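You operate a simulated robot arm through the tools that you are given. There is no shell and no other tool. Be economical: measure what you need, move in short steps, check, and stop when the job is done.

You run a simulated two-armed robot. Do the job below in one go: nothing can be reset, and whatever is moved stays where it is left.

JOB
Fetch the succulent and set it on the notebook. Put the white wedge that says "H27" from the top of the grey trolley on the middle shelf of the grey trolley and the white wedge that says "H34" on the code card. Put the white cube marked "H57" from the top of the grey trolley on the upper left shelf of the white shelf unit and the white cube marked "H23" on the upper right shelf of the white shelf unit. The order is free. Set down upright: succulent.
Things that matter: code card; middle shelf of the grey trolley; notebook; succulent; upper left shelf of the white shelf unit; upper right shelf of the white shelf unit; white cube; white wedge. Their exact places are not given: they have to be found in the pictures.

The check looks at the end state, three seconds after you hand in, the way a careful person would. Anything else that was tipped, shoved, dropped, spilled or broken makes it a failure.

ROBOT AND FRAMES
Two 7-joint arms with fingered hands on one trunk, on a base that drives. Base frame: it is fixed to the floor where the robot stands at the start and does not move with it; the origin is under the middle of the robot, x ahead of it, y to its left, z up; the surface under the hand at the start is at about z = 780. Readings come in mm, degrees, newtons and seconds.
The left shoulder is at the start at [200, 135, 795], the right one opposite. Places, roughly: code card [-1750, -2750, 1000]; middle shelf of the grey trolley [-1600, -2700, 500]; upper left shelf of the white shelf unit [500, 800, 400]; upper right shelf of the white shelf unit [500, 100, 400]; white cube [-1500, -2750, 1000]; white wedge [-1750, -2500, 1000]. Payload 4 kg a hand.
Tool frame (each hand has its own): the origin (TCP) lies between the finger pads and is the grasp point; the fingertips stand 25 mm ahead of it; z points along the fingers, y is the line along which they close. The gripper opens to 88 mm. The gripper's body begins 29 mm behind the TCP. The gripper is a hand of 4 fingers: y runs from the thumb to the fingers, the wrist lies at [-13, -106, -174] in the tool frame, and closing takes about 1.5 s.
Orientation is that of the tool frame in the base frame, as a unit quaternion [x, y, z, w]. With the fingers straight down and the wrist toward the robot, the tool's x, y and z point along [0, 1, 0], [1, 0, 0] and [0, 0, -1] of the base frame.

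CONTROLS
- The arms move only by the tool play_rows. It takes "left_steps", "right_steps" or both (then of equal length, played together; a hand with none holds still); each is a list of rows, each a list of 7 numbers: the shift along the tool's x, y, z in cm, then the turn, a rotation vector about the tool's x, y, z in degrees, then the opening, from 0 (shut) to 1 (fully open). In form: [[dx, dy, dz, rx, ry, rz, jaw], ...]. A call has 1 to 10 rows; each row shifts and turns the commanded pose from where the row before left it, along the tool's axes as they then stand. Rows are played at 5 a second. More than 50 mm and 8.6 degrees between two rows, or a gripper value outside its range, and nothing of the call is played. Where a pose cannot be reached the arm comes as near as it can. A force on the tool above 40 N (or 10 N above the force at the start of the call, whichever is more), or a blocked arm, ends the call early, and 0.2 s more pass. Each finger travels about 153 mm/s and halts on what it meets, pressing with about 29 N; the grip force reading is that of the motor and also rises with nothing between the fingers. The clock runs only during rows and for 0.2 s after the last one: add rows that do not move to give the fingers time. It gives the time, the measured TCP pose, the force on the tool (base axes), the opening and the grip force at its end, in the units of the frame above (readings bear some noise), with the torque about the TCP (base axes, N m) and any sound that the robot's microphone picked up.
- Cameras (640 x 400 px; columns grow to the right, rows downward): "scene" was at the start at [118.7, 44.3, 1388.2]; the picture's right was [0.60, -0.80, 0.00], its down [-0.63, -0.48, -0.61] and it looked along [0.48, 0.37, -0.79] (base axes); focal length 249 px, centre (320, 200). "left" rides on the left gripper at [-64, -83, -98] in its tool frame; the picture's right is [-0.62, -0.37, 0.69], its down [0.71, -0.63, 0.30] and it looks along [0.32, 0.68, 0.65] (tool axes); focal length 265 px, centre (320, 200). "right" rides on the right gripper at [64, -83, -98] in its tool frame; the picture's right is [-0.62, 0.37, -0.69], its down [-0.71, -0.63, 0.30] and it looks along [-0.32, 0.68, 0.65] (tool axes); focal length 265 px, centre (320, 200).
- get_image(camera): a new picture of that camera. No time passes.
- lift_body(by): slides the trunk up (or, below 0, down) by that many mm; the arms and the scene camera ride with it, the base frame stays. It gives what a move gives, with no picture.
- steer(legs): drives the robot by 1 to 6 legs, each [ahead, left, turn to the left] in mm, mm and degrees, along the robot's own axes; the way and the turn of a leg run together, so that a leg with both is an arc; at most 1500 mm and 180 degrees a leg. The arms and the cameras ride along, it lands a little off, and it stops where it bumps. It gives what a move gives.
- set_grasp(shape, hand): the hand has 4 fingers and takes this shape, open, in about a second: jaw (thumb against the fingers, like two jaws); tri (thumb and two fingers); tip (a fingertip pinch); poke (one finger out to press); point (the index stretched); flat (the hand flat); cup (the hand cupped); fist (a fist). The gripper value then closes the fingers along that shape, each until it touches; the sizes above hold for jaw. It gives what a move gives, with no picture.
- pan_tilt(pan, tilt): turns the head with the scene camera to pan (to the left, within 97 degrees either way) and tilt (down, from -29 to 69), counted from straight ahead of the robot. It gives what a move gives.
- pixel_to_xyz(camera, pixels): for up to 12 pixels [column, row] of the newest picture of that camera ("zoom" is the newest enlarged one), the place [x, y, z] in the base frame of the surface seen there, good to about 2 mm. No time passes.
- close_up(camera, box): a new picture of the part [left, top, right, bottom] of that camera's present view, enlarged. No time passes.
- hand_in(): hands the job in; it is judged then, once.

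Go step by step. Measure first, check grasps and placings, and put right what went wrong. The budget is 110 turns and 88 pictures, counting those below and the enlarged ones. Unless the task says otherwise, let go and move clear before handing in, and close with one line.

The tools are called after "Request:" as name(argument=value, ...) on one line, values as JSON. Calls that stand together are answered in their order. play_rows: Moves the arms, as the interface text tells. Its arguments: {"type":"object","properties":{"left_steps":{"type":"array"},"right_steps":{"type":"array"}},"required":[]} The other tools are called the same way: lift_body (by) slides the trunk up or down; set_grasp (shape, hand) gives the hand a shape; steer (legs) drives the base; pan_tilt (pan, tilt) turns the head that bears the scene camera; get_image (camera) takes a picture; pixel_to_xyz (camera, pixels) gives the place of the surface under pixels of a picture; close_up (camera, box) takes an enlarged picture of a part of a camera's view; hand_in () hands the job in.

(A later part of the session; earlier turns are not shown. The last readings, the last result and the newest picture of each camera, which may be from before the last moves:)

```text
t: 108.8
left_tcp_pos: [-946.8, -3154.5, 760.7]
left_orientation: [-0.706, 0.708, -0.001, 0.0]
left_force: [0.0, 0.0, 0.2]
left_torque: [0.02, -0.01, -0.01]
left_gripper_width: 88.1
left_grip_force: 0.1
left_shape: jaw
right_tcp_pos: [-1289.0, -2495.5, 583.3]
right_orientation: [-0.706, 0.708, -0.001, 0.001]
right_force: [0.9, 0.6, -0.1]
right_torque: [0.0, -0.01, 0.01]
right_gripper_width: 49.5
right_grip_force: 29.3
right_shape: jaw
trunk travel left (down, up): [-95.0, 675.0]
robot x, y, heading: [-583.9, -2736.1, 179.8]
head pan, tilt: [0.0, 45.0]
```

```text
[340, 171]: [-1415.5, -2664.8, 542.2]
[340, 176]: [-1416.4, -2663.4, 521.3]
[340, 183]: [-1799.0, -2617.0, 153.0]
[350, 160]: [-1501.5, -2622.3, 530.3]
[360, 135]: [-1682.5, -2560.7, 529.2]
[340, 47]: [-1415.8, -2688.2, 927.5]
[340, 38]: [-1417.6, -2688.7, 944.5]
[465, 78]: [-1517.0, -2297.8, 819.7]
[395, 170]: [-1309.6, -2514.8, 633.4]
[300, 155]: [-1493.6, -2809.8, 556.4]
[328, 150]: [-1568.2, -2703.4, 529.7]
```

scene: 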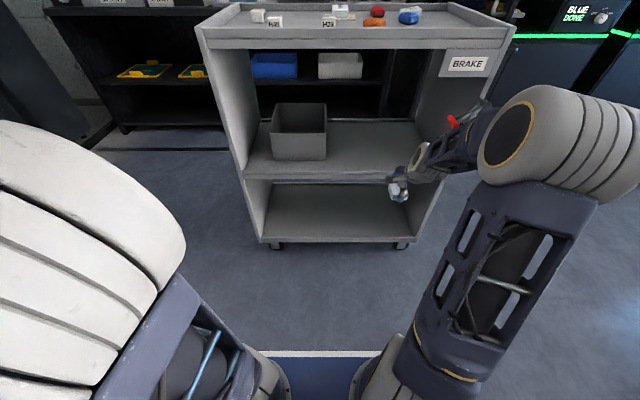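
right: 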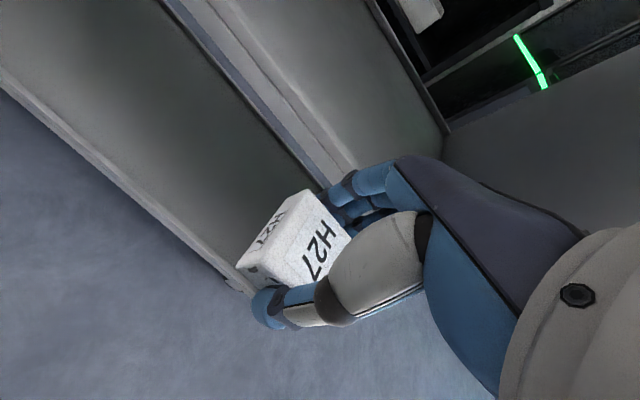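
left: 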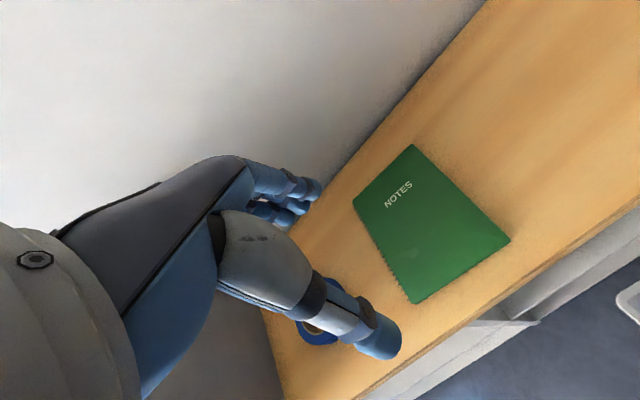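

The shelf surface is at z 529 with a front lip to about 543, and the top's underside is at about 925. I'll raise the hand 1 cm and drive ahead 205 mm to enter.

Request:
play_rows(right_steps=[[0, 0, -1, 0, 0, 0, 0.1], [0, 0, 0, 0, 0, 0, 0.1]])

Request:
steer(legs=[[205, 0, 0]])

Request:
get_image(camera="scene")

Request:
get_image(camera="right")

```text
t: 109.3
left_tcp_pos: [-946.4, -3154.6, 760.0]
left_orientation: [-0.706, 0.708, 0.001, 0.0]
left_force: [0.3, 0.2, 0.3]
left_torque: [0.0, 0.01, 0.0]
left_gripper_width: 88.0
left_grip_force: 0.0
left_shape: jaw
right_tcp_pos: [-1289.1, -2496.2, 593.8]
right_orientation: [-0.706, 0.708, 0.0, 0.001]
right_force: [0.3, 0.5, 0.3]
right_torque: [-0.02, 0.01, -0.02]
right_gripper_width: 49.6
right_grip_force: 28.5
right_shape: jaw
trunk travel left (down, up): [-95.0, 675.0]
robot x, y, heading: [-581.1, -2740.5, 179.9]
head pan, tilt: [0.0, 45.0]
```

```text
t: 111.0
left_tcp_pos: [-1153.0, -3157.3, 760.4]
left_orientation: [0.708, -0.706, 0.001, 0.0]
left_force: [-0.5, 0.6, 0.7]
left_torque: [-0.02, 0.04, 0.01]
left_gripper_width: 87.5
left_grip_force: 0.1
left_shape: jaw
right_tcp_pos: [-1499.5, -2500.1, 594.5]
right_orientation: [0.708, -0.706, 0.0, -0.001]
right_force: [0.1, 0.1, -0.1]
right_torque: [-0.02, 0.03, 0.04]
right_gripper_width: 49.4
right_grip_force: 28.8
right_shape: jaw
trunk travel left (down, up): [-95.0, 675.0]
robot x, y, heading: [-789.8, -2740.2, -179.7]
head pan, tilt: [0.0, 45.0]
```

```text
35 pictures are left
```

scene: 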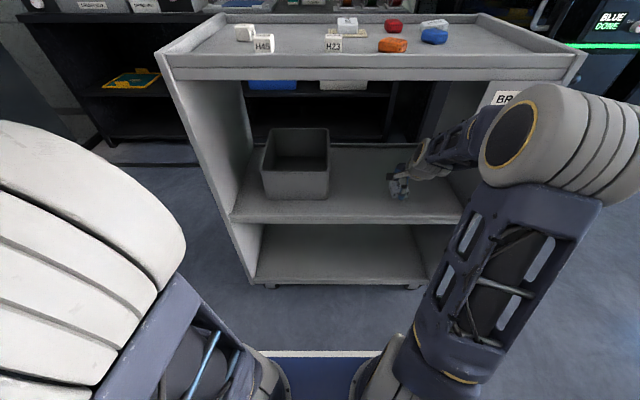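

```text
34 pictures are left
```

right: 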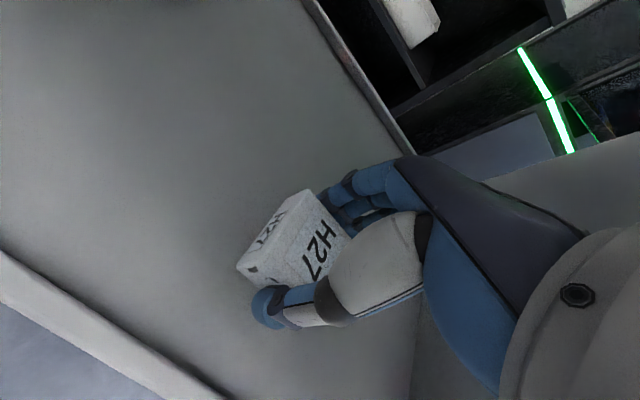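

The wedge is over the free part of the shelf. Lowering to just above z 557, then to contact.

Request:
play_rows(right_steps=[[0, 0, 2.5, 0, 0, 0, 0.1], [0, 0, 1, 0, 0, 0, 0.1], [0, 0, 0.2, 0, 0, 0, 0.1], [0, 0, 0, 0, 0, 0, 0.1]])

```text
t: 112.0
left_tcp_pos: [-1151.5, -3158.1, 761.4]
left_orientation: [0.709, -0.705, -0.001, -0.001]
left_force: [-0.4, 0.0, 0.1]
left_torque: [0.01, 0.02, -0.02]
left_gripper_width: 88.2
left_grip_force: 0.2
left_shape: jaw
right_tcp_pos: [-1500.3, -2499.8, 557.6]
right_orientation: [0.708, -0.706, 0.0, 0.0]
right_force: [0.7, 0.2, -0.3]
right_torque: [-0.03, 0.0, 0.02]
right_gripper_width: 49.9
right_grip_force: 29.5
right_shape: jaw
trunk travel left (down, up): [-95.0, 675.0]
robot x, y, heading: [-791.7, -2737.1, -179.4]
head pan, tilt: [0.0, 45.0]
```

Request:
play_rows(right_steps=[[0, 0, 0.15, 0, 0, 0, 0.1], [0, 0, 0, 0, 0, 0, 0.1]])

```text
t: 112.6
left_tcp_pos: [-1153.2, -3158.0, 761.7]
left_orientation: [0.708, -0.706, 0.0, -0.001]
left_force: [0.6, -0.3, -0.4]
left_torque: [0.01, -0.03, 0.0]
left_gripper_width: 88.0
left_grip_force: 0.0
left_shape: jaw
right_tcp_pos: [-1499.2, -2499.2, 556.6]
right_orientation: [0.708, -0.706, 0.0, 0.0]
right_force: [2.7, -0.8, 8.3]
right_torque: [-0.03, -0.19, 0.02]
right_gripper_width: 49.5
right_grip_force: 29.2
right_shape: jaw
trunk travel left (down, up): [-95.0, 675.0]
robot x, y, heading: [-791.1, -2738.5, -179.7]
head pan, tilt: [0.0, 45.0]
```

Contact (8 N). I'll open and rise.

Request:
play_rows(right_steps=[[0, 0, 0, 0, 0, 0, 0.5], [0, 0, 0, 0, 0, 0, 0.9], [0, 0, 0, 0, 0, 0, 1], [0, 0, 0, 0, 0, 0, 1], [0, 0, 0, 0, 0, 0, 1], [0, 0, -2, 0, 0, 0, 1], [0, 0, -3, 0, 0, 0, 1], [0, 0, -1.5, 0, 0, 0, 1], [0, 0, 0, 0, 0, 0, 1]])

Request:
steer(legs=[[-210, 0, 0]])

Request:
lift_body(by=400)

Request:
lift_body(by=85)

Request:
get_image(camera="scene")

```text
t: 114.6
left_tcp_pos: [-1152.7, -3157.5, 760.3]
left_orientation: [0.708, -0.706, -0.001, 0.0]
left_force: [0.2, 0.8, 0.6]
left_torque: [-0.01, -0.02, 0.01]
left_gripper_width: 88.0
left_grip_force: 0.0
left_shape: jaw
right_tcp_pos: [-1497.7, -2499.4, 620.4]
right_orientation: [0.708, -0.706, 0.002, 0.001]
right_force: [0.1, -0.3, 0.1]
right_torque: [-0.01, 0.05, 0.02]
right_gripper_width: 87.6
right_grip_force: 0.1
right_shape: jaw
trunk travel left (down, up): [-95.0, 675.0]
robot x, y, heading: [-794.1, -2742.9, -179.7]
head pan, tilt: [0.0, 45.0]
```

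```text
t: 116.2
left_tcp_pos: [-947.9, -3155.3, 761.1]
left_orientation: [0.707, -0.707, -0.001, -0.001]
left_force: [-0.6, -0.3, 0.4]
left_torque: [-0.01, 0.02, -0.02]
left_gripper_width: 87.8
left_grip_force: 0.1
left_shape: jaw
right_tcp_pos: [-1292.3, -2497.8, 620.4]
right_orientation: [0.708, -0.706, 0.001, 0.0]
right_force: [-0.8, -0.1, 0.5]
right_torque: [0.01, -0.02, 0.0]
right_gripper_width: 87.8
right_grip_force: 0.1
right_shape: jaw
trunk travel left (down, up): [-95.0, 675.0]
robot x, y, heading: [-583.9, -2738.4, -180.0]
head pan, tilt: [0.0, 45.0]
```

```text
t: 120.0
left_tcp_pos: [-946.5, -3155.5, 1160.1]
left_orientation: [-0.707, 0.707, 0.001, 0.0]
left_force: [-0.1, 0.6, -0.7]
left_torque: [0.02, 0.01, 0.0]
left_gripper_width: 87.9
left_grip_force: 0.1
left_shape: jaw
right_tcp_pos: [-1290.8, -2497.2, 1020.4]
right_orientation: [-0.707, 0.707, -0.001, 0.001]
right_force: [0.2, 0.9, -0.4]
right_torque: [-0.04, 0.01, -0.01]
right_gripper_width: 87.5
right_grip_force: 0.0
right_shape: jaw
trunk travel left (down, up): [-495.0, 275.0]
robot x, y, heading: [-586.8, -2738.2, -179.8]
head pan, tilt: [0.0, 45.0]
```

```text
t: 121.2
left_tcp_pos: [-948.4, -3155.3, 1245.3]
left_orientation: [0.707, -0.707, 0.0, -0.001]
left_force: [-0.3, -0.1, 0.3]
left_torque: [0.01, 0.0, 0.0]
left_gripper_width: 88.1
left_grip_force: 0.1
left_shape: jaw
right_tcp_pos: [-1292.0, -2498.0, 1105.7]
right_orientation: [0.708, -0.706, 0.002, -0.001]
right_force: [-0.5, -0.7, -1.0]
right_torque: [0.0, 0.03, 0.0]
right_gripper_width: 87.4
right_grip_force: 0.0
right_shape: jaw
trunk travel left (down, up): [-580.0, 190.0]
robot x, y, heading: [-587.1, -2738.6, -179.9]
head pan, tilt: [0.0, 45.0]
```

```text
33 pictures are left
```

scene: 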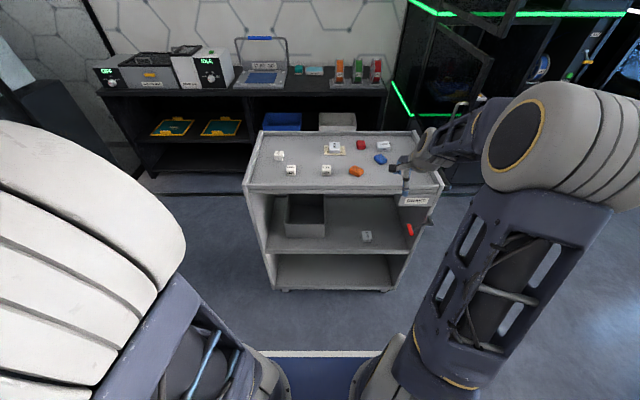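

H27 rests on the middle shelf at (366,236). Next I'll take both cubes, one in each hand: drive so that H23 and H57 lie on either side, and bring the right hand over H23.

Request:
steer(legs=[[285, 75, 0]])

Request:
play_rows(right_steps=[[3.5, -1.7, 0, 0, 0, 0, 1], [3.5, -1.7, 0, 0, 0, 0, 1], [3.5, -1.7, 0, 0, 0, 0, 1], [3.5, -1.7, 0, 0, 0, 0, 1], [0, 0, 2, 0, 0, 0, 1], [0, 0, 0, 0, 0, 0, 1]])

Request:
get_image(camera="right")

```text
t: 123.3
left_tcp_pos: [-1241.3, -3232.7, 1246.0]
left_orientation: [0.708, -0.707, 0.0, 0.0]
left_force: [0.6, 0.6, 0.0]
left_torque: [0.01, 0.03, 0.0]
left_gripper_width: 88.0
left_grip_force: 0.0
left_shape: jaw
right_tcp_pos: [-1587.4, -2575.0, 1104.7]
right_orientation: [0.708, -0.706, 0.001, -0.001]
right_force: [0.2, 0.6, 0.5]
right_torque: [0.0, -0.01, -0.01]
right_gripper_width: 87.8
right_grip_force: 0.1
right_shape: jaw
trunk travel left (down, up): [-580.0, 190.0]
robot x, y, heading: [-878.7, -2819.2, -180.0]
head pan, tilt: [0.0, 45.0]
```

```text
t: 124.7
left_tcp_pos: [-1242.0, -3232.7, 1245.7]
left_orientation: [0.708, -0.706, 0.0, -0.001]
left_force: [0.5, -0.3, 0.1]
left_torque: [0.0, -0.01, 0.0]
left_gripper_width: 88.2
left_grip_force: 0.1
left_shape: jaw
right_tcp_pos: [-1519.4, -2715.8, 1085.2]
right_orientation: [0.708, -0.706, 0.001, -0.001]
right_force: [1.0, 0.5, 1.0]
right_torque: [0.0, -0.01, 0.02]
right_gripper_width: 87.5
right_grip_force: 0.0
right_shape: jaw
trunk travel left (down, up): [-580.0, 190.0]
robot x, y, heading: [-882.9, -2817.5, -179.7]
head pan, tilt: [0.0, 45.0]
```

```text
32 pictures are left
```

right: 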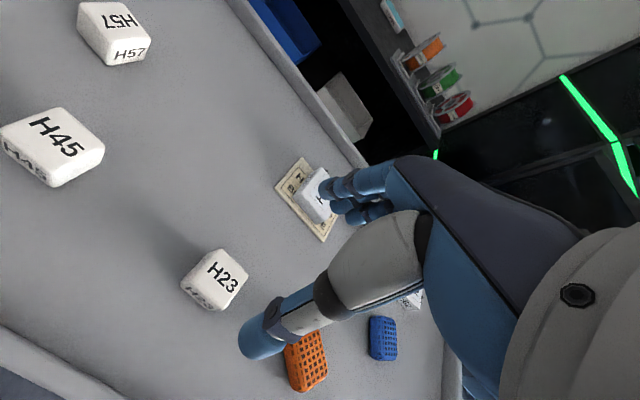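

H23 is at (217,278), with the orange block nearby. I'll measure both.

Request:
pixel_to_xyz(camera="right", pixels=[[182, 285], [210, 250], [246, 272], [222, 310], [215, 275], [197, 268], [235, 290], [287, 348], [300, 385], [320, 335], [280, 180], [205, 300]])

```text
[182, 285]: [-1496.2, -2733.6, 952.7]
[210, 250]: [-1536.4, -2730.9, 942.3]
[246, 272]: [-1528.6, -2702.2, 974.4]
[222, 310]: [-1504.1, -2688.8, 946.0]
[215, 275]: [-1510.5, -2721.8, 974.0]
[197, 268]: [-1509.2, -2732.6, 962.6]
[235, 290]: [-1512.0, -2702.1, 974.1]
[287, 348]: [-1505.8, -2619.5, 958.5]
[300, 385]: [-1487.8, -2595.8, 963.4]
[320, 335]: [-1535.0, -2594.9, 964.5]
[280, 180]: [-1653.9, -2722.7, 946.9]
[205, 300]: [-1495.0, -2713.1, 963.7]
```

H23 spans x −1495 to −1530 and y −2733 to −2699, with its top at 974; neighbours are clear. Descend, grip and lift.

Request:
play_rows(right_steps=[[0, -0.7, 4, 0, 0, 0, 1], [0, 0, 4, 0, 0, 0, 1], [0, 0, 2, 0, 0, 0, 1], [0, 0, 1.3, 0, 0, 0, 1], [0, 0, 0, 0, 0, 0, 1]])

Request:
play_rows(right_steps=[[0, 0, 0, 0, 0, 0, 0.6], [0, 0, 0, 0, 0, 0, 0.3], [0, 0, 0, 0, 0, 0, 0.1], [0, 0, 0, 0, 0, 0, 0.1], [0, 0, 0, 0, 0, 0, 0.1], [0, 0, 0, 0, 0, 0, 0.1], [0, 0, -2, 0, 0, 0, 0.1], [0, 0, -4, 0, 0, 0, 0.1], [0, 0, -4, 0, 0, 0, 0.1], [0, 0, 0, 0, 0, 0, 0.1]])

Request:
get_image(camera="right")

```text
t: 125.9
left_tcp_pos: [-1241.4, -3233.1, 1245.5]
left_orientation: [0.707, -0.707, 0.0, -0.001]
left_force: [0.9, 1.0, 0.2]
left_torque: [0.06, 0.0, 0.01]
left_gripper_width: 87.7
left_grip_force: 0.1
left_shape: jaw
right_tcp_pos: [-1510.5, -2715.5, 974.0]
right_orientation: [0.708, -0.706, 0.001, 0.0]
right_force: [0.2, 0.0, -0.8]
right_torque: [-0.01, 0.0, 0.0]
right_gripper_width: 87.7
right_grip_force: 0.0
right_shape: jaw
trunk travel left (down, up): [-580.0, 190.0]
robot x, y, heading: [-883.1, -2816.4, -179.6]
head pan, tilt: [0.0, 45.0]
```

```text
t: 128.1
left_tcp_pos: [-1242.1, -3234.2, 1244.7]
left_orientation: [0.708, -0.707, -0.001, -0.001]
left_force: [0.3, -0.5, 0.2]
left_torque: [0.03, 0.01, -0.01]
left_gripper_width: 87.7
left_grip_force: 0.1
left_shape: jaw
right_tcp_pos: [-1510.1, -2713.4, 1071.3]
right_orientation: [0.709, -0.705, 0.0, -0.001]
right_force: [0.3, -0.8, -0.2]
right_torque: [0.01, -0.04, -0.03]
right_gripper_width: 30.2
right_grip_force: 29.6
right_shape: jaw
trunk travel left (down, up): [-580.0, 190.0]
robot x, y, heading: [-882.4, -2812.9, -180.1]
head pan, tilt: [0.0, 45.0]
```

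```text
31 pictures are left
```

right: 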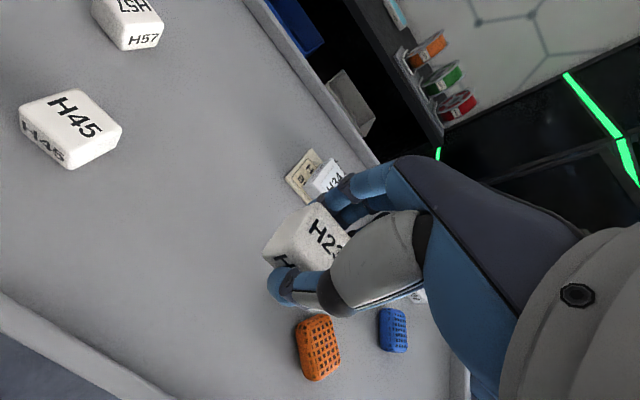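

H23 is held (30 mm). Now I'll bring the left hand above H57.

Request:
play_rows(left_steps=[[-3.2, 3.6, 0, 0, 0, 0, 1], [-3.2, 3.6, 0, 0, 0, 0, 1], [-3.2, 3.6, 0, 0, 0, 0, 1], [-3.2, 3.6, 0, 0, 0, 0, 1], [-3.2, 3.6, 0, 0, 0, 0, 1], [-3.2, 3.6, 0, 0, 0, 0, 1], [-3.2, 3.6, 0, 0, 0, 0, 1], [-3.2, 3.6, 0, 0, 0, 0, 1], [-3.2, 3.6, 0, 0, 0, 0, 1], [-3.2, 3.6, 0, 0, 0, 0, 1]])

Request:
play_rows(left_steps=[[0, 0, 4, 0, 0, 0, 1], [0, 0, 4, 0, 0, 0, 1], [0, 0, 4, 0, 0, 0, 1], [0, 0, 3, 0, 0, 0, 1], [0, 0, 0, 0, 0, 0, 1]])

Request:
get_image(camera="left")

```text
t: 130.3
left_tcp_pos: [-1601.6, -2911.2, 1247.0]
left_orientation: [0.708, -0.706, -0.002, -0.001]
left_force: [0.6, 0.0, -0.4]
left_torque: [0.01, 0.0, 0.01]
left_gripper_width: 87.9
left_grip_force: 0.0
left_shape: jaw
right_tcp_pos: [-1509.7, -2714.7, 1071.5]
right_orientation: [0.709, -0.706, 0.0, 0.0]
right_force: [-0.3, 0.1, -0.5]
right_torque: [0.02, -0.01, 0.0]
right_gripper_width: 30.2
right_grip_force: 29.0
right_shape: jaw
trunk travel left (down, up): [-580.0, 190.0]
robot x, y, heading: [-881.3, -2811.9, -179.9]
head pan, tilt: [0.0, 45.0]
```

```text
t: 131.5
left_tcp_pos: [-1604.4, -2914.9, 1094.8]
left_orientation: [0.708, -0.706, -0.001, -0.001]
left_force: [-0.5, -0.9, -0.2]
left_torque: [-0.03, 0.01, 0.01]
left_gripper_width: 87.9
left_grip_force: 0.1
left_shape: jaw
right_tcp_pos: [-1508.9, -2713.6, 1072.2]
right_orientation: [0.708, -0.706, 0.001, 0.0]
right_force: [0.0, -0.3, -0.6]
right_torque: [-0.01, -0.02, 0.02]
right_gripper_width: 29.9
right_grip_force: 29.5
right_shape: jaw
trunk travel left (down, up): [-580.0, 190.0]
robot x, y, heading: [-882.3, -2815.9, -179.8]
head pan, tilt: [0.0, 45.0]
```

```text
30 pictures are left
```

left: 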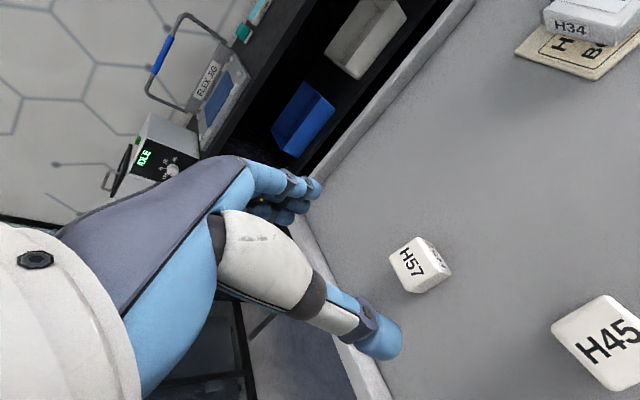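

Request:
close_up(camera="left", box=[370, 220, 470, 310])

Request:
pixel_to_xyz(camera="left", pixels=[[391, 252], [419, 238], [434, 275], [411, 291], [447, 273], [412, 265], [405, 246], [425, 254], [422, 283], [440, 260]])

```text
4.44 times, centred on (420, 265) of left
```

zoom: 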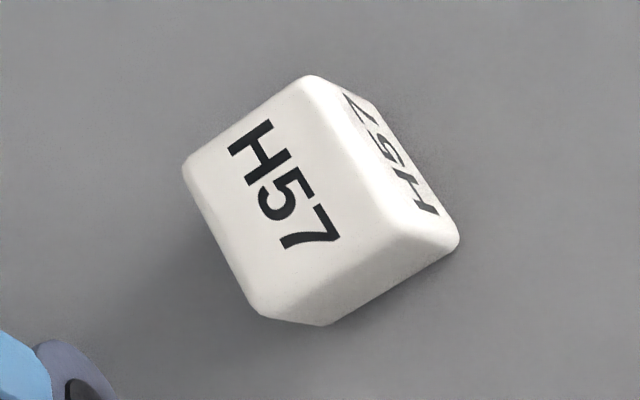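

```text
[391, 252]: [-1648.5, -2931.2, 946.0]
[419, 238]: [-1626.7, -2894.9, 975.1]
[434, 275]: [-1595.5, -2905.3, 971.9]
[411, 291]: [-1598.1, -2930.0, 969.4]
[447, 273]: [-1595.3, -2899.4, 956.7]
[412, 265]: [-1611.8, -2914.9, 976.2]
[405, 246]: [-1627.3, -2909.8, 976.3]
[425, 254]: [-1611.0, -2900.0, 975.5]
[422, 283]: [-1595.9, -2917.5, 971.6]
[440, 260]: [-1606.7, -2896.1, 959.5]
```

H57's centre is about (−1612,−2913), turned roughly 8°. I'll align the left hand, descend, grip and lift.

Request:
play_rows(left_steps=[[-0.2, 0.75, 3, 0, 0, 8, 1], [0, 0, 4, 0, 0, 0, 1], [0, 0, 3, 0, 0, 0, 1], [0, 0, 2.2, 0, 0, 0, 1], [0, 0, 0, 0, 0, 0, 1]])

Request:
get_image(camera="left")

```text
t: 132.7
left_tcp_pos: [-1607.6, -2910.0, 974.3]
left_orientation: [-0.657, 0.754, 0.0, 0.0]
left_force: [-0.5, 0.8, 0.1]
left_torque: [0.04, -0.03, 0.01]
left_gripper_width: 87.9
left_grip_force: 0.1
left_shape: jaw
right_tcp_pos: [-1508.9, -2713.3, 1071.8]
right_orientation: [0.709, -0.706, 0.002, -0.001]
right_force: [0.2, 0.6, 0.0]
right_torque: [-0.04, 0.01, 0.02]
right_gripper_width: 29.8
right_grip_force: 28.8
right_shape: jaw
trunk travel left (down, up): [-580.0, 190.0]
robot x, y, heading: [-880.3, -2816.6, -179.8]
head pan, tilt: [0.0, 45.0]
```

```text
28 pictures are left
```

left: 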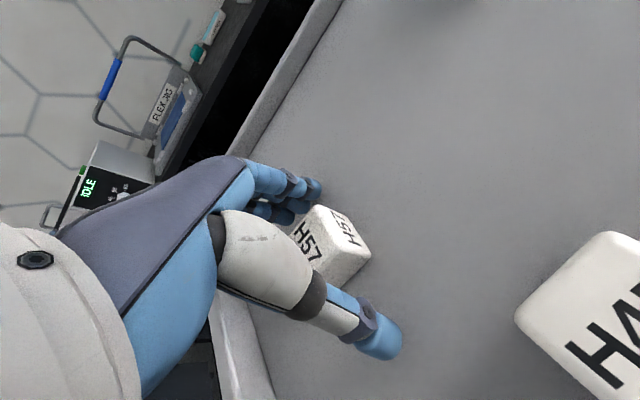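

The cube is between the left thumb and fingers. Closing and lifting.

Request:
play_rows(left_steps=[[0, 0.3, 0, 0, 0, 0, 0.7], [0, 0, 0, 0, 0, 0, 0.4], [0, 0, 0, 0, 0, 0, 0.1], [0, 0, 0, 0, 0, 0, 0.1], [0, 0, 0, 0, 0, 0, 0.1], [0, 0, 0, 0, 0, 0, 0.1], [0, 0, -2, 0, 0, 0, 0.1], [0, 0, -4, 0, 0, 0, 0.1], [0, 0, -4, 0, 0, 0, 0.1], [0, 0, 0, 0, 0, 0, 0.1]])

Request:
get_image(camera="left")

Request:
get_image(camera="scene")

```text
t: 134.9
left_tcp_pos: [-1614.7, -2911.7, 1075.6]
left_orientation: [-0.657, 0.754, 0.001, 0.0]
left_force: [0.6, -1.0, 0.2]
left_torque: [-0.02, 0.0, 0.01]
left_gripper_width: 30.1
left_grip_force: 29.0
left_shape: jaw
right_tcp_pos: [-1509.4, -2714.0, 1071.6]
right_orientation: [0.708, -0.706, 0.001, 0.0]
right_force: [-0.3, 0.0, -0.3]
right_torque: [-0.02, -0.02, 0.01]
right_gripper_width: 30.1
right_grip_force: 28.4
right_shape: jaw
trunk travel left (down, up): [-580.0, 190.0]
robot x, y, heading: [-883.6, -2816.5, -179.7]
head pan, tilt: [0.0, 45.0]
```

```text
27 pictures are left
```

left: 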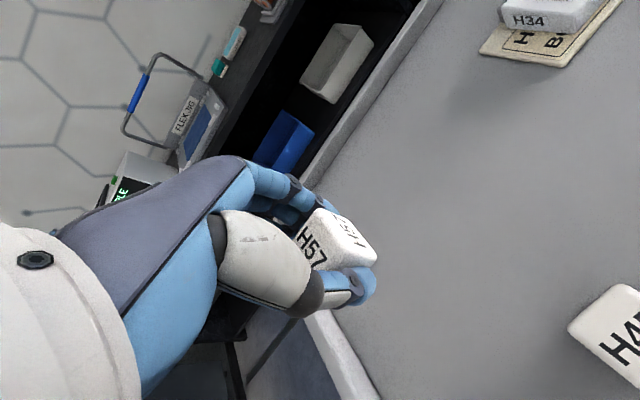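

```text
26 pictures are left
```

scene: 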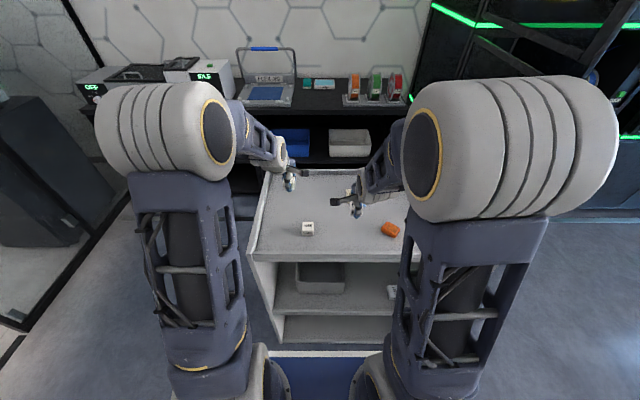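

Both cubes are held. I'll raise the trunk 150 mm for clearance, back out, turn to face +y, and drive to the open floor.

Request:
lift_body(by=150)

Request:
steer(legs=[[-310, 0, 0], [0, 0, -90], [1150, 50, 0]])

```text
t: 136.7
left_tcp_pos: [-1614.9, -2911.4, 1223.9]
left_orientation: [-0.657, 0.754, 0.0, 0.0]
left_force: [0.1, -0.7, -1.0]
left_torque: [0.03, -0.01, 0.02]
left_gripper_width: 30.3
left_grip_force: 29.2
left_shape: jaw
right_tcp_pos: [-1508.8, -2712.8, 1221.0]
right_orientation: [0.708, -0.706, 0.001, 0.0]
right_force: [1.0, 0.0, -0.5]
right_torque: [0.0, 0.01, -0.01]
right_gripper_width: 30.1
right_grip_force: 29.0
right_shape: jaw
trunk travel left (down, up): [-730.0, 40.0]
robot x, y, heading: [-879.7, -2817.5, -179.9]
head pan, tilt: [0.0, 45.0]
```

```text
t: 147.9
left_tcp_pos: [-768.4, -960.1, 1225.8]
left_orientation: [0.05, 0.999, -0.001, 0.001]
left_force: [-0.5, 0.2, -0.4]
left_torque: [-0.03, -0.01, 0.0]
left_gripper_width: 30.0
left_grip_force: 28.8
left_shape: jaw
right_tcp_pos: [-565.7, -1059.6, 1222.3]
right_orientation: [-0.019, 1.0, -0.001, 0.0]
right_force: [0.1, 0.0, -0.8]
right_torque: [0.0, -0.04, 0.02]
right_gripper_width: 29.5
right_grip_force: 28.7
right_shape: jaw
trunk travel left (down, up): [-730.0, 40.0]
robot x, y, heading: [-646.3, -1690.9, 92.0]
head pan, tilt: [0.0, 45.0]
```

At (−646,−1691) facing +y. Next: strafe left, ahead, turn right to heading 0, then strafe to y≈485.

Request:
steer(legs=[[0, 700, -2], [700, 0, 0], [0, 0, -90], [0, 1450, 0]])

```text
t: 165.6
left_tcp_pos: [-715.1, 565.5, 1224.8]
left_orientation: [0.734, 0.679, 0.0, 0.001]
left_force: [-0.8, -0.5, -0.4]
left_torque: [0.0, -0.03, -0.03]
left_gripper_width: 29.3
left_grip_force: 29.5
left_shape: jaw
right_tcp_pos: [-809.6, 361.8, 1222.1]
right_orientation: [0.685, 0.729, 0.0, -0.001]
right_force: [1.1, 0.7, -0.1]
right_torque: [0.03, 0.01, 0.0]
right_gripper_width: 29.6
right_grip_force: 29.1
right_shape: jaw
trunk travel left (down, up): [-730.0, 40.0]
robot x, y, heading: [-1440.1, 426.0, 3.9]
head pan, tilt: [0.0, 45.0]
```

At heading 3.9°. I'll drive ahead 880 mm straightening the heading, then lower the trunk in front of the shelf unit.

Request:
steer(legs=[[880, 30, -4]])

Request:
pan_tilt(pan=0, tilt=50)

Request:
lift_body(by=-400)

Request:
get_image(camera="scene")

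```text
t: 170.4
left_tcp_pos: [188.5, 562.6, 1224.8]
left_orientation: [0.759, 0.651, -0.002, 0.001]
left_force: [0.7, -0.6, -0.5]
left_torque: [-0.02, 0.04, -0.01]
left_gripper_width: 29.6
left_grip_force: 28.9
left_shape: jaw
right_tcp_pos: [78.7, 367.0, 1223.0]
right_orientation: [0.712, 0.702, 0.0, -0.001]
right_force: [0.3, -0.1, 0.0]
right_torque: [0.02, 0.02, 0.0]
right_gripper_width: 29.5
right_grip_force: 29.1
right_shape: jaw
trunk travel left (down, up): [-730.0, 40.0]
robot x, y, heading: [-548.8, 476.7, -0.9]
head pan, tilt: [0.0, 45.0]
```

```text
t: 171.0
left_tcp_pos: [188.4, 562.0, 1224.4]
left_orientation: [0.759, 0.651, -0.001, 0.001]
left_force: [-0.3, 0.4, -0.3]
left_torque: [-0.02, -0.02, 0.01]
left_gripper_width: 29.6
left_grip_force: 29.2
left_shape: jaw
right_tcp_pos: [77.6, 366.1, 1221.6]
right_orientation: [0.711, 0.703, -0.002, -0.001]
right_force: [-0.1, 0.4, 1.3]
right_torque: [0.0, -0.01, 0.0]
right_gripper_width: 29.4
right_grip_force: 29.1
right_shape: jaw
trunk travel left (down, up): [-730.0, 40.0]
robot x, y, heading: [-547.0, 480.8, -0.6]
head pan, tilt: [0.0, 50.0]
```

```text
t: 174.8
left_tcp_pos: [188.4, 561.5, 825.3]
left_orientation: [0.759, 0.651, -0.001, 0.0]
left_force: [-0.1, 0.3, 0.3]
left_torque: [-0.02, -0.01, -0.02]
left_gripper_width: 29.4
left_grip_force: 28.8
left_shape: jaw
right_tcp_pos: [79.1, 366.6, 822.0]
right_orientation: [0.712, 0.702, 0.0, 0.0]
right_force: [0.3, -0.7, -0.3]
right_torque: [-0.02, 0.0, 0.03]
right_gripper_width: 29.6
right_grip_force: 29.1
right_shape: jaw
trunk travel left (down, up): [-330.0, 440.0]
robot x, y, heading: [-545.5, 479.7, -0.7]
head pan, tilt: [0.0, 50.0]
```

```text
25 pictures are left
```

scene: 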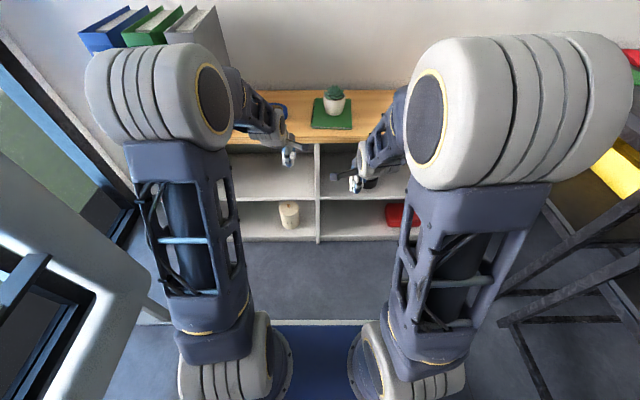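

I'll align the left hand's yaw, spread the hands sideways, even out their reach, and lower the trunk 280 mm more.

Request:
play_rows(left_steps=[[0, 0, 0, 0, 0, -8.5, 0.1], [4, 0, 0, 0, 0, 0, 0.1], [4, 0, 0, 0, 0, 0, 0.1], [4, 0, 0, 0, 0, 0, 0.1], [2, 0, 0, 0, 0, 0, 0.1]], right_steps=[[-2, 3.5, 0, 0, 0, 0, 0.1], [-3, 3.5, 0, 0, 0, 0, 0.1], [-3, 3.5, 0, 0, 0, 0, 0.1], [-4, 0, 0, 0, 0, 0, 0.1], [0, 0, 0, 0, 0, 0, 0.1]])

Request:
lift_body(by=-280)

Request:
pan_tilt(pan=0, tilt=30)

Request:
get_image(camera="scene")

```text
t: 176.1
left_tcp_pos: [187.9, 702.1, 823.3]
left_orientation: [0.709, 0.705, -0.001, 0.0]
left_force: [0.2, 0.2, -0.5]
left_torque: [0.01, 0.04, 0.04]
left_gripper_width: 29.7
left_grip_force: 29.0
left_shape: jaw
right_tcp_pos: [182.0, 244.7, 821.8]
right_orientation: [0.711, 0.703, 0.0, -0.001]
right_force: [-0.3, 0.2, 0.2]
right_torque: [-0.01, 0.01, 0.01]
right_gripper_width: 29.5
right_grip_force: 29.3
right_shape: jaw
trunk travel left (down, up): [-330.0, 440.0]
robot x, y, heading: [-548.6, 478.3, -0.9]
head pan, tilt: [0.0, 50.0]
```

```text
t: 178.9
left_tcp_pos: [188.7, 703.9, 544.2]
left_orientation: [0.709, 0.705, 0.0, 0.0]
left_force: [0.2, 0.0, 0.3]
left_torque: [-0.05, -0.02, 0.0]
left_gripper_width: 29.7
left_grip_force: 28.7
left_shape: jaw
right_tcp_pos: [180.9, 245.7, 542.3]
right_orientation: [0.711, 0.703, 0.0, -0.001]
right_force: [-0.1, -0.2, 0.2]
right_torque: [0.03, 0.04, -0.03]
right_gripper_width: 29.7
right_grip_force: 29.1
right_shape: jaw
trunk travel left (down, up): [-50.0, 720.0]
robot x, y, heading: [-549.9, 481.1, -0.7]
head pan, tilt: [0.0, 50.0]
```

```text
t: 179.7
left_tcp_pos: [189.2, 702.9, 543.1]
left_orientation: [0.709, 0.705, 0.0, 0.0]
left_force: [0.8, -0.6, 0.3]
left_torque: [0.02, 0.04, 0.0]
left_gripper_width: 29.6
left_grip_force: 29.1
left_shape: jaw
right_tcp_pos: [180.1, 245.6, 543.0]
right_orientation: [0.711, 0.703, -0.001, -0.001]
right_force: [-0.9, 0.5, -0.1]
right_torque: [0.02, 0.03, -0.01]
right_gripper_width: 29.6
right_grip_force: 29.2
right_shape: jaw
trunk travel left (down, up): [-50.0, 720.0]
robot x, y, heading: [-544.8, 477.1, -0.6]
head pan, tilt: [0.0, 30.0]
```

```text
24 pictures are left
```

scene: 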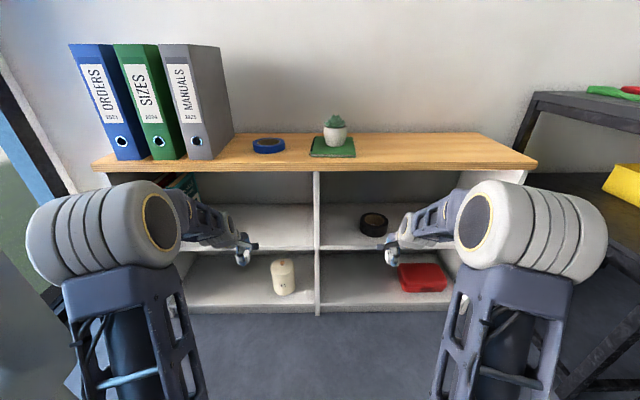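

Request:
pixel_to_xyz(camera="scene", pixels=[[374, 222], [374, 235], [360, 228], [388, 225], [345, 240], [300, 240], [345, 247], [270, 220], [290, 185], [400, 178], [186, 185], [400, 170]])

Request:
close_up(camera="scene", box=[170, 150, 480, 310])

```text
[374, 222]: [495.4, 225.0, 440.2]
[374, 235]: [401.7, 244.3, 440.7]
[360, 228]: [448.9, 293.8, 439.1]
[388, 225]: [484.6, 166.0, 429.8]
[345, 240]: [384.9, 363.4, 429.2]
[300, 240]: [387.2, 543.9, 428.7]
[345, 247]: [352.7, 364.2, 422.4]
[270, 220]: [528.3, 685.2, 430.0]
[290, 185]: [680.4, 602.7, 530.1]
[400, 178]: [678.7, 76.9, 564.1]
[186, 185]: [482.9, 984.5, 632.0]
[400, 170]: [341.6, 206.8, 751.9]
```

```text
2.06 times, centred on (325, 230) of scene
```

zoom: 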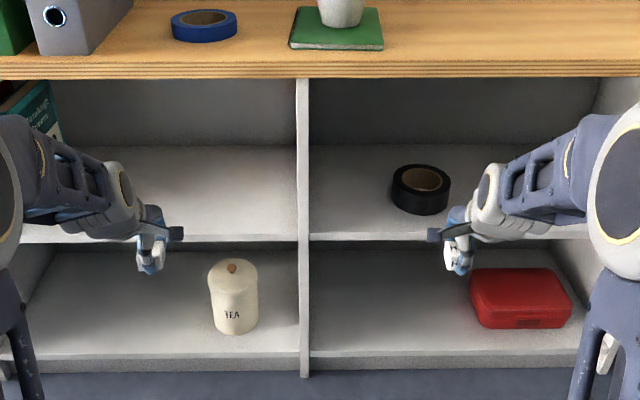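

The black roll occupies x 400–500, y 175–295 on the upper right shelf, leaving free space at y≈300–475. I'll move the right hand to y≈390 and lower the trunk 50 mm.

Request:
play_rows(right_steps=[[4, 0, 0, 0, 0, -1, 0.1], [4, 0.5, 0, 0, 0, 0, 0.1], [4, 0, 0, 0, 0, 0, 0.1], [2.3, 0, 0, 0, 0, 0, 0.1], [0, 0, 0, 0, 0, 0, 0.1]])

Request:
lift_body(by=-49)

Request:
steer(legs=[[150, 0, 0.6]])

Request:
get_image(camera="scene")

```text
t: 180.9
left_tcp_pos: [188.8, 703.3, 544.1]
left_orientation: [0.709, 0.705, -0.002, 0.0]
left_force: [-1.5, -0.3, -0.2]
left_torque: [0.02, 0.01, -0.04]
left_gripper_width: 29.4
left_grip_force: 28.8
left_shape: jaw
right_tcp_pos: [185.7, 389.7, 540.6]
right_orientation: [0.706, 0.708, -0.001, -0.001]
right_force: [0.1, -0.3, 0.8]
right_torque: [0.02, 0.01, -0.04]
right_gripper_width: 29.5
right_grip_force: 29.3
right_shape: jaw
trunk travel left (down, up): [-50.0, 720.0]
robot x, y, heading: [-545.9, 477.3, -1.0]
head pan, tilt: [0.0, 30.0]
```

```text
t: 181.8
left_tcp_pos: [187.4, 703.8, 495.5]
left_orientation: [0.71, 0.705, -0.001, 0.001]
left_force: [-0.4, 0.0, -0.4]
left_torque: [-0.01, -0.01, -0.02]
left_gripper_width: 29.8
left_grip_force: 29.0
left_shape: jaw
right_tcp_pos: [185.7, 390.1, 492.8]
right_orientation: [0.705, 0.709, 0.0, 0.0]
right_force: [0.6, 0.0, 1.0]
right_torque: [0.02, -0.02, 0.02]
right_gripper_width: 29.5
right_grip_force: 29.4
right_shape: jaw
trunk travel left (down, up): [-1.0, 769.0]
robot x, y, heading: [-547.8, 478.3, -1.0]
head pan, tilt: [0.0, 30.0]
```

```text
t: 183.2
left_tcp_pos: [336.2, 710.1, 495.9]
left_orientation: [0.705, 0.709, -0.001, 0.001]
left_force: [0.8, 0.6, -0.1]
left_torque: [-0.02, 0.04, 0.01]
left_gripper_width: 29.6
left_grip_force: 28.6
left_shape: jaw
right_tcp_pos: [336.3, 397.9, 491.8]
right_orientation: [0.701, 0.713, -0.001, 0.0]
right_force: [0.3, -0.8, 0.0]
right_torque: [0.01, 0.0, 0.0]
right_gripper_width: 29.4
right_grip_force: 29.4
right_shape: jaw
trunk travel left (down, up): [-1.0, 769.0]
robot x, y, heading: [-397.7, 482.2, -0.2]
head pan, tilt: [0.0, 30.0]
```

```text
22 pictures are left
```

scene: 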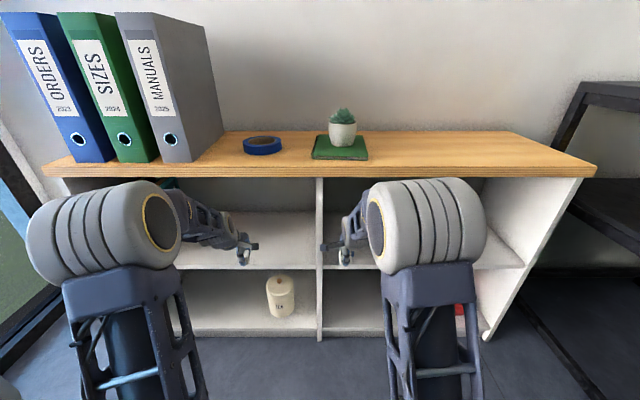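

The hands are entering cleanly. I'll measure the elbows' clearance to the top's front edge before the last 95 mm.

Request:
pixel_to_xyz(camera="scene", pixels=[[440, 185], [450, 200], [120, 185], [150, 200], [470, 230], [200, 215], [350, 222], [320, 185], [360, 200], [225, 235]])

Request:
get_image(camera="right")

Request:
get_image(camera="left")

```text
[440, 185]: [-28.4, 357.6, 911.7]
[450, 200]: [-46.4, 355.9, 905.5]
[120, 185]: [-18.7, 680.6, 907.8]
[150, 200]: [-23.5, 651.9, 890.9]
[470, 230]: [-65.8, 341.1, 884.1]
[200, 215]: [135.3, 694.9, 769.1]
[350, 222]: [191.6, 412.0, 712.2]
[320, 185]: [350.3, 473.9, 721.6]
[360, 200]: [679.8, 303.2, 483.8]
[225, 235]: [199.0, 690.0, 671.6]
```

```text
21 pictures are left
```

right: 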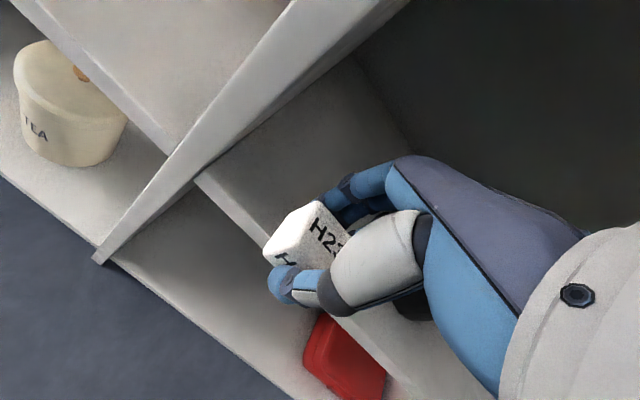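

```text
20 pictures are left
```

left: 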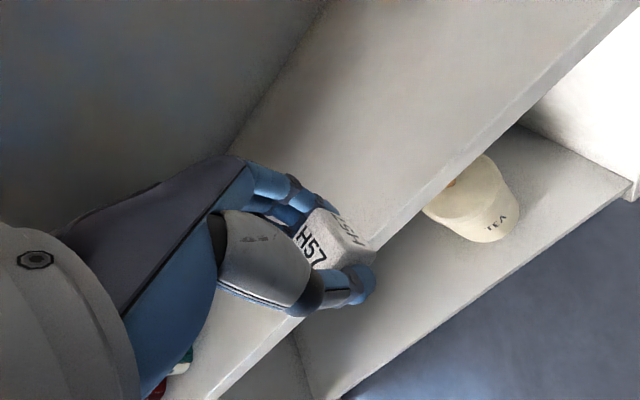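

There is enough room. I'll drive the last 95 mm.

Request:
steer(legs=[[97, 0, 0]])

Request:
get_image(camera="right")

Request:
get_image(camera="left")

```text
t: 184.3
left_tcp_pos: [433.0, 711.5, 495.2]
left_orientation: [0.704, 0.71, 0.0, 0.0]
left_force: [0.5, -0.2, -0.4]
left_torque: [-0.04, 0.0, 0.04]
left_gripper_width: 29.6
left_grip_force: 29.0
left_shape: jaw
right_tcp_pos: [433.3, 398.2, 492.1]
right_orientation: [0.7, 0.714, -0.001, -0.002]
right_force: [-7.4, -2.1, 2.6]
right_torque: [0.28, -0.72, 0.68]
right_gripper_width: 29.4
right_grip_force: 28.7
right_shape: jaw
trunk travel left (down, up): [-1.0, 769.0]
robot x, y, heading: [-299.3, 477.7, -0.2]
head pan, tilt: [0.0, 30.0]
```

```text
19 pictures are left
```

right: 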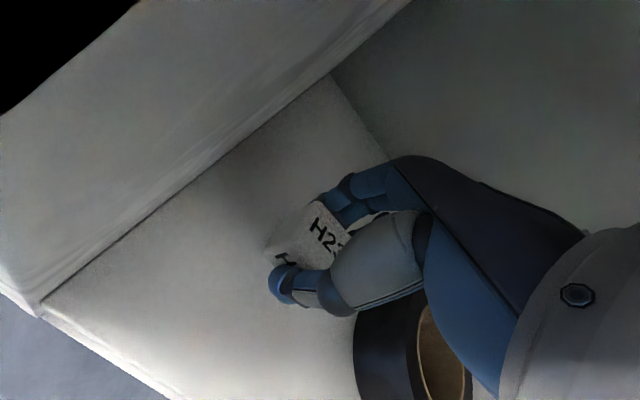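

```text
18 pictures are left
```

left: 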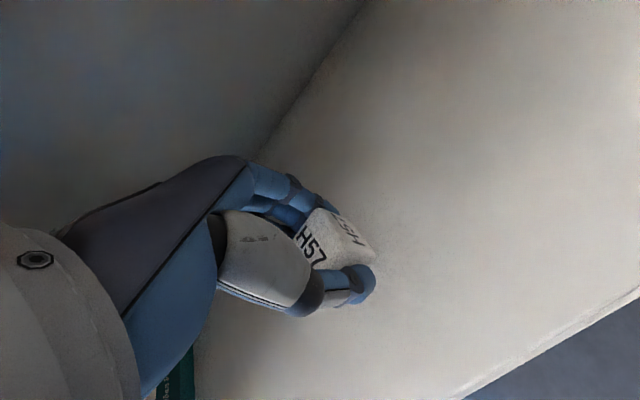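

The right hand reads about −7 N in x with a torque pointing to (≈380,476,607), so its side housing touches the divider's front. I'll pull back 15 mm, shift 30 mm right, and recheck.

Request:
play_rows(right_steps=[[0, -1.5, 0, 0, 0, 0, 0.1], [-1.5, 0, 0, 0, 0, 0, 0.1], [-1.5, 0, 0, 0, 0, 0, 0.1], [0, 1.0, 0, 0, 0, 0, 0.1], [0, 0, 0, 0, 0, 0, 0.1]])

Request:
get_image(camera="right")

```text
t: 185.5
left_tcp_pos: [432.7, 712.4, 494.7]
left_orientation: [0.704, 0.71, 0.0, 0.0]
left_force: [-0.1, 0.6, -0.1]
left_torque: [-0.01, -0.02, 0.0]
left_gripper_width: 29.5
left_grip_force: 28.7
left_shape: jaw
right_tcp_pos: [428.2, 368.7, 494.3]
right_orientation: [0.701, 0.713, -0.001, -0.001]
right_force: [-1.1, -0.6, 0.3]
right_torque: [0.01, -0.01, -0.01]
right_gripper_width: 29.3
right_grip_force: 28.7
right_shape: jaw
trunk travel left (down, up): [-1.0, 769.0]
robot x, y, heading: [-302.8, 475.8, 0.1]
head pan, tilt: [0.0, 30.0]
```

```text
17 pictures are left
```

right: 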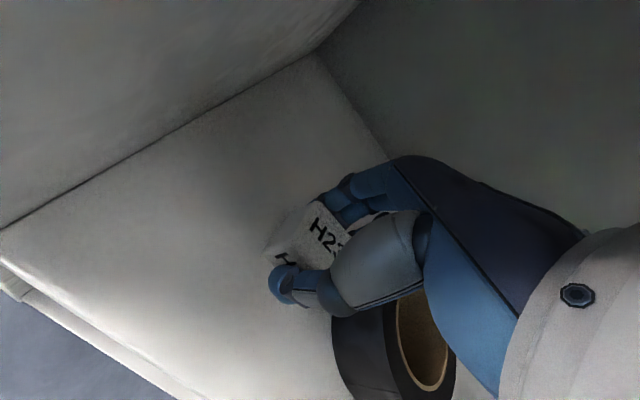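

The contact is gone. I'll check the roll's nearest edge against the fingers.

Request:
pixel_to_xyz(camera="right", pixels=[[335, 325], [340, 365], [352, 392], [300, 303], [345, 313], [385, 310], [270, 250], [250, 300]])

```text
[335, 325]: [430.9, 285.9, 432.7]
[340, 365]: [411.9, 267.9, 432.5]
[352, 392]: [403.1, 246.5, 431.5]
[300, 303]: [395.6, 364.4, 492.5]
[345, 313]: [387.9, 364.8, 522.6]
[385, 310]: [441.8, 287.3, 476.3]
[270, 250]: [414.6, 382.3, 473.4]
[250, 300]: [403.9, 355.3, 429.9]
```

The roll is 80 mm clear. I'll lower both cubes to just above the shelf.

Request:
play_rows(left_steps=[[0, 0, 2, 0, 0, 0, 0.1], [0, 0, 1.2, 0, 0, 0, 0.1], [0, 0, 0.2, 0, 0, 0, 0.1], [0, 0, 0, 0, 0, 0, 0.1]], right_steps=[[0, 0, 2, 0, 0, 0, 0.1], [0, 0, 1.1, 0, 0, 0, 0.1], [0, 0, 0.2, 0, 0, 0, 0.1], [0, 0, 0, 0, 0, 0, 0.1]])

```text
t: 186.5
left_tcp_pos: [432.9, 711.0, 460.9]
left_orientation: [0.704, 0.71, 0.0, 0.001]
left_force: [0.6, -0.6, -0.6]
left_torque: [-0.01, 0.0, -0.01]
left_gripper_width: 29.7
left_grip_force: 28.7
left_shape: jaw
right_tcp_pos: [430.4, 369.2, 458.0]
right_orientation: [0.701, 0.714, -0.001, -0.002]
right_force: [-0.5, 0.6, 0.5]
right_torque: [0.02, 0.03, 0.0]
right_gripper_width: 29.5
right_grip_force: 29.2
right_shape: jaw
trunk travel left (down, up): [-1.0, 769.0]
robot x, y, heading: [-299.6, 475.3, -0.0]
head pan, tilt: [0.0, 30.0]
```

Request:
play_rows(left_steps=[[0, 0, 0.15, 0, 0, 0, 0.1], [0, 0, 0, 0, 0, 0, 0.1]], right_steps=[[0, 0, 0.15, 0, 0, 0, 0.1], [0, 0, 0, 0, 0, 0, 0.1]])

```text
t: 187.1
left_tcp_pos: [433.7, 712.7, 459.2]
left_orientation: [0.703, 0.711, 0.0, -0.001]
left_force: [-0.5, -0.1, -0.7]
left_torque: [-0.02, -0.02, -0.01]
left_gripper_width: 29.7
left_grip_force: 28.8
left_shape: jaw
right_tcp_pos: [430.0, 369.4, 458.8]
right_orientation: [0.701, 0.713, -0.001, -0.001]
right_force: [0.3, -0.3, 0.6]
right_torque: [0.0, -0.03, -0.04]
right_gripper_width: 29.5
right_grip_force: 28.4
right_shape: jaw
trunk travel left (down, up): [-1.0, 769.0]
robot x, y, heading: [-295.6, 480.8, 0.1]
head pan, tilt: [0.0, 30.0]
```

No contact yet on either hand. I'll go down another 1.5 mm.

Request:
play_rows(left_steps=[[0, 0, 0.15, 0, 0, 0, 0.1], [0, 0, 0, 0, 0, 0, 0.1]], right_steps=[[0, 0, 0.15, 0, 0, 0, 0.1], [0, 0, 0, 0, 0, 0, 0.1]])

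```text
t: 187.7
left_tcp_pos: [433.3, 711.9, 458.4]
left_orientation: [0.704, 0.71, 0.001, 0.001]
left_force: [0.3, -0.1, 3.7]
left_torque: [0.04, -0.03, 0.01]
left_gripper_width: 29.8
left_grip_force: 28.9
left_shape: jaw
right_tcp_pos: [428.9, 367.0, 457.1]
right_orientation: [0.701, 0.713, 0.0, 0.0]
right_force: [0.4, 0.2, 4.9]
right_torque: [0.04, -0.05, -0.02]
right_gripper_width: 29.8
right_grip_force: 29.4
right_shape: jaw
trunk travel left (down, up): [-1.0, 769.0]
robot x, y, heading: [-297.6, 477.7, -0.3]
head pan, tilt: [0.0, 30.0]
```

Both cubes touch (about 4–5 N). I'll open and rise 45 mm.

Request:
play_rows(left_steps=[[0, 0, 0, 0, 0, 0, 0.5], [0, 0, 0, 0, 0, 0, 0.8], [0, 0, 0, 0, 0, 0, 0.9], [0, 0, 0, 0, 0, 0, 0.9], [0, 0, -1.5, 0, 0, 0, 0.9], [0, 0, -3, 0, 0, 0, 0.9], [0, 0, 0, 0, 0, 0, 0.9]], right_steps=[[0, 0, 0, 0, 0, 0, 0.5], [0, 0, 0, 0, 0, 0, 0.8], [0, 0, 0, 0, 0, 0, 0.9], [0, 0, 0, 0, 0, 0, 0.9], [0, 0, -1.5, 0, 0, 0, 0.9], [0, 0, -3, 0, 0, 0, 0.9], [0, 0, 0, 0, 0, 0, 0.9]])

Request:
get_image(camera="right")

Request:
get_image(camera="left")

```text
t: 189.3
left_tcp_pos: [434.3, 711.9, 502.1]
left_orientation: [0.704, 0.71, 0.0, -0.001]
left_force: [0.4, 0.1, -0.9]
left_torque: [-0.01, -0.02, -0.01]
left_gripper_width: 79.2
left_grip_force: 0.1
left_shape: jaw
right_tcp_pos: [430.1, 371.7, 502.2]
right_orientation: [0.7, 0.714, -0.001, -0.001]
right_force: [0.4, -0.4, -0.3]
right_torque: [0.0, 0.01, -0.02]
right_gripper_width: 78.9
right_grip_force: 0.1
right_shape: jaw
trunk travel left (down, up): [-1.0, 769.0]
robot x, y, heading: [-303.5, 476.1, 0.0]
head pan, tilt: [0.0, 30.0]
```

```text
16 pictures are left
```

right: 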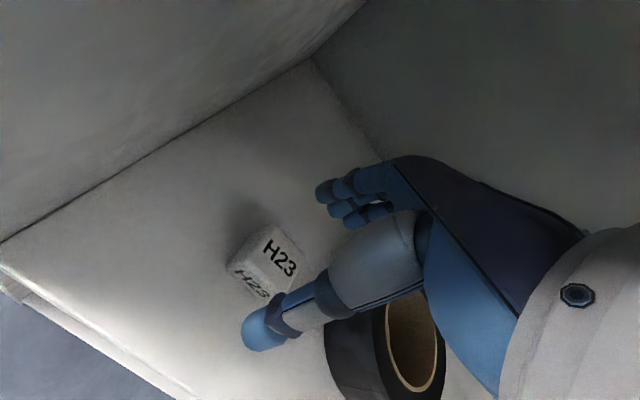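

```text
15 pictures are left
```

left: 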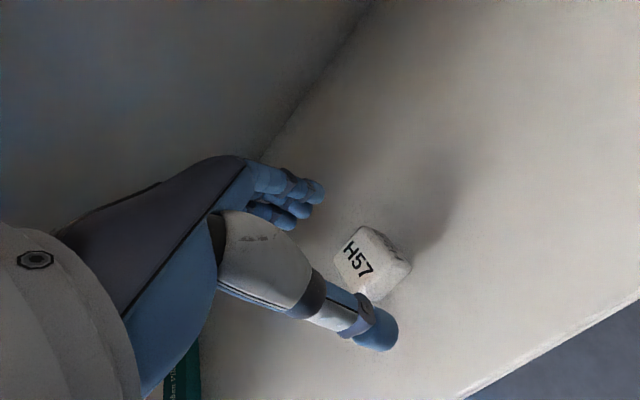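

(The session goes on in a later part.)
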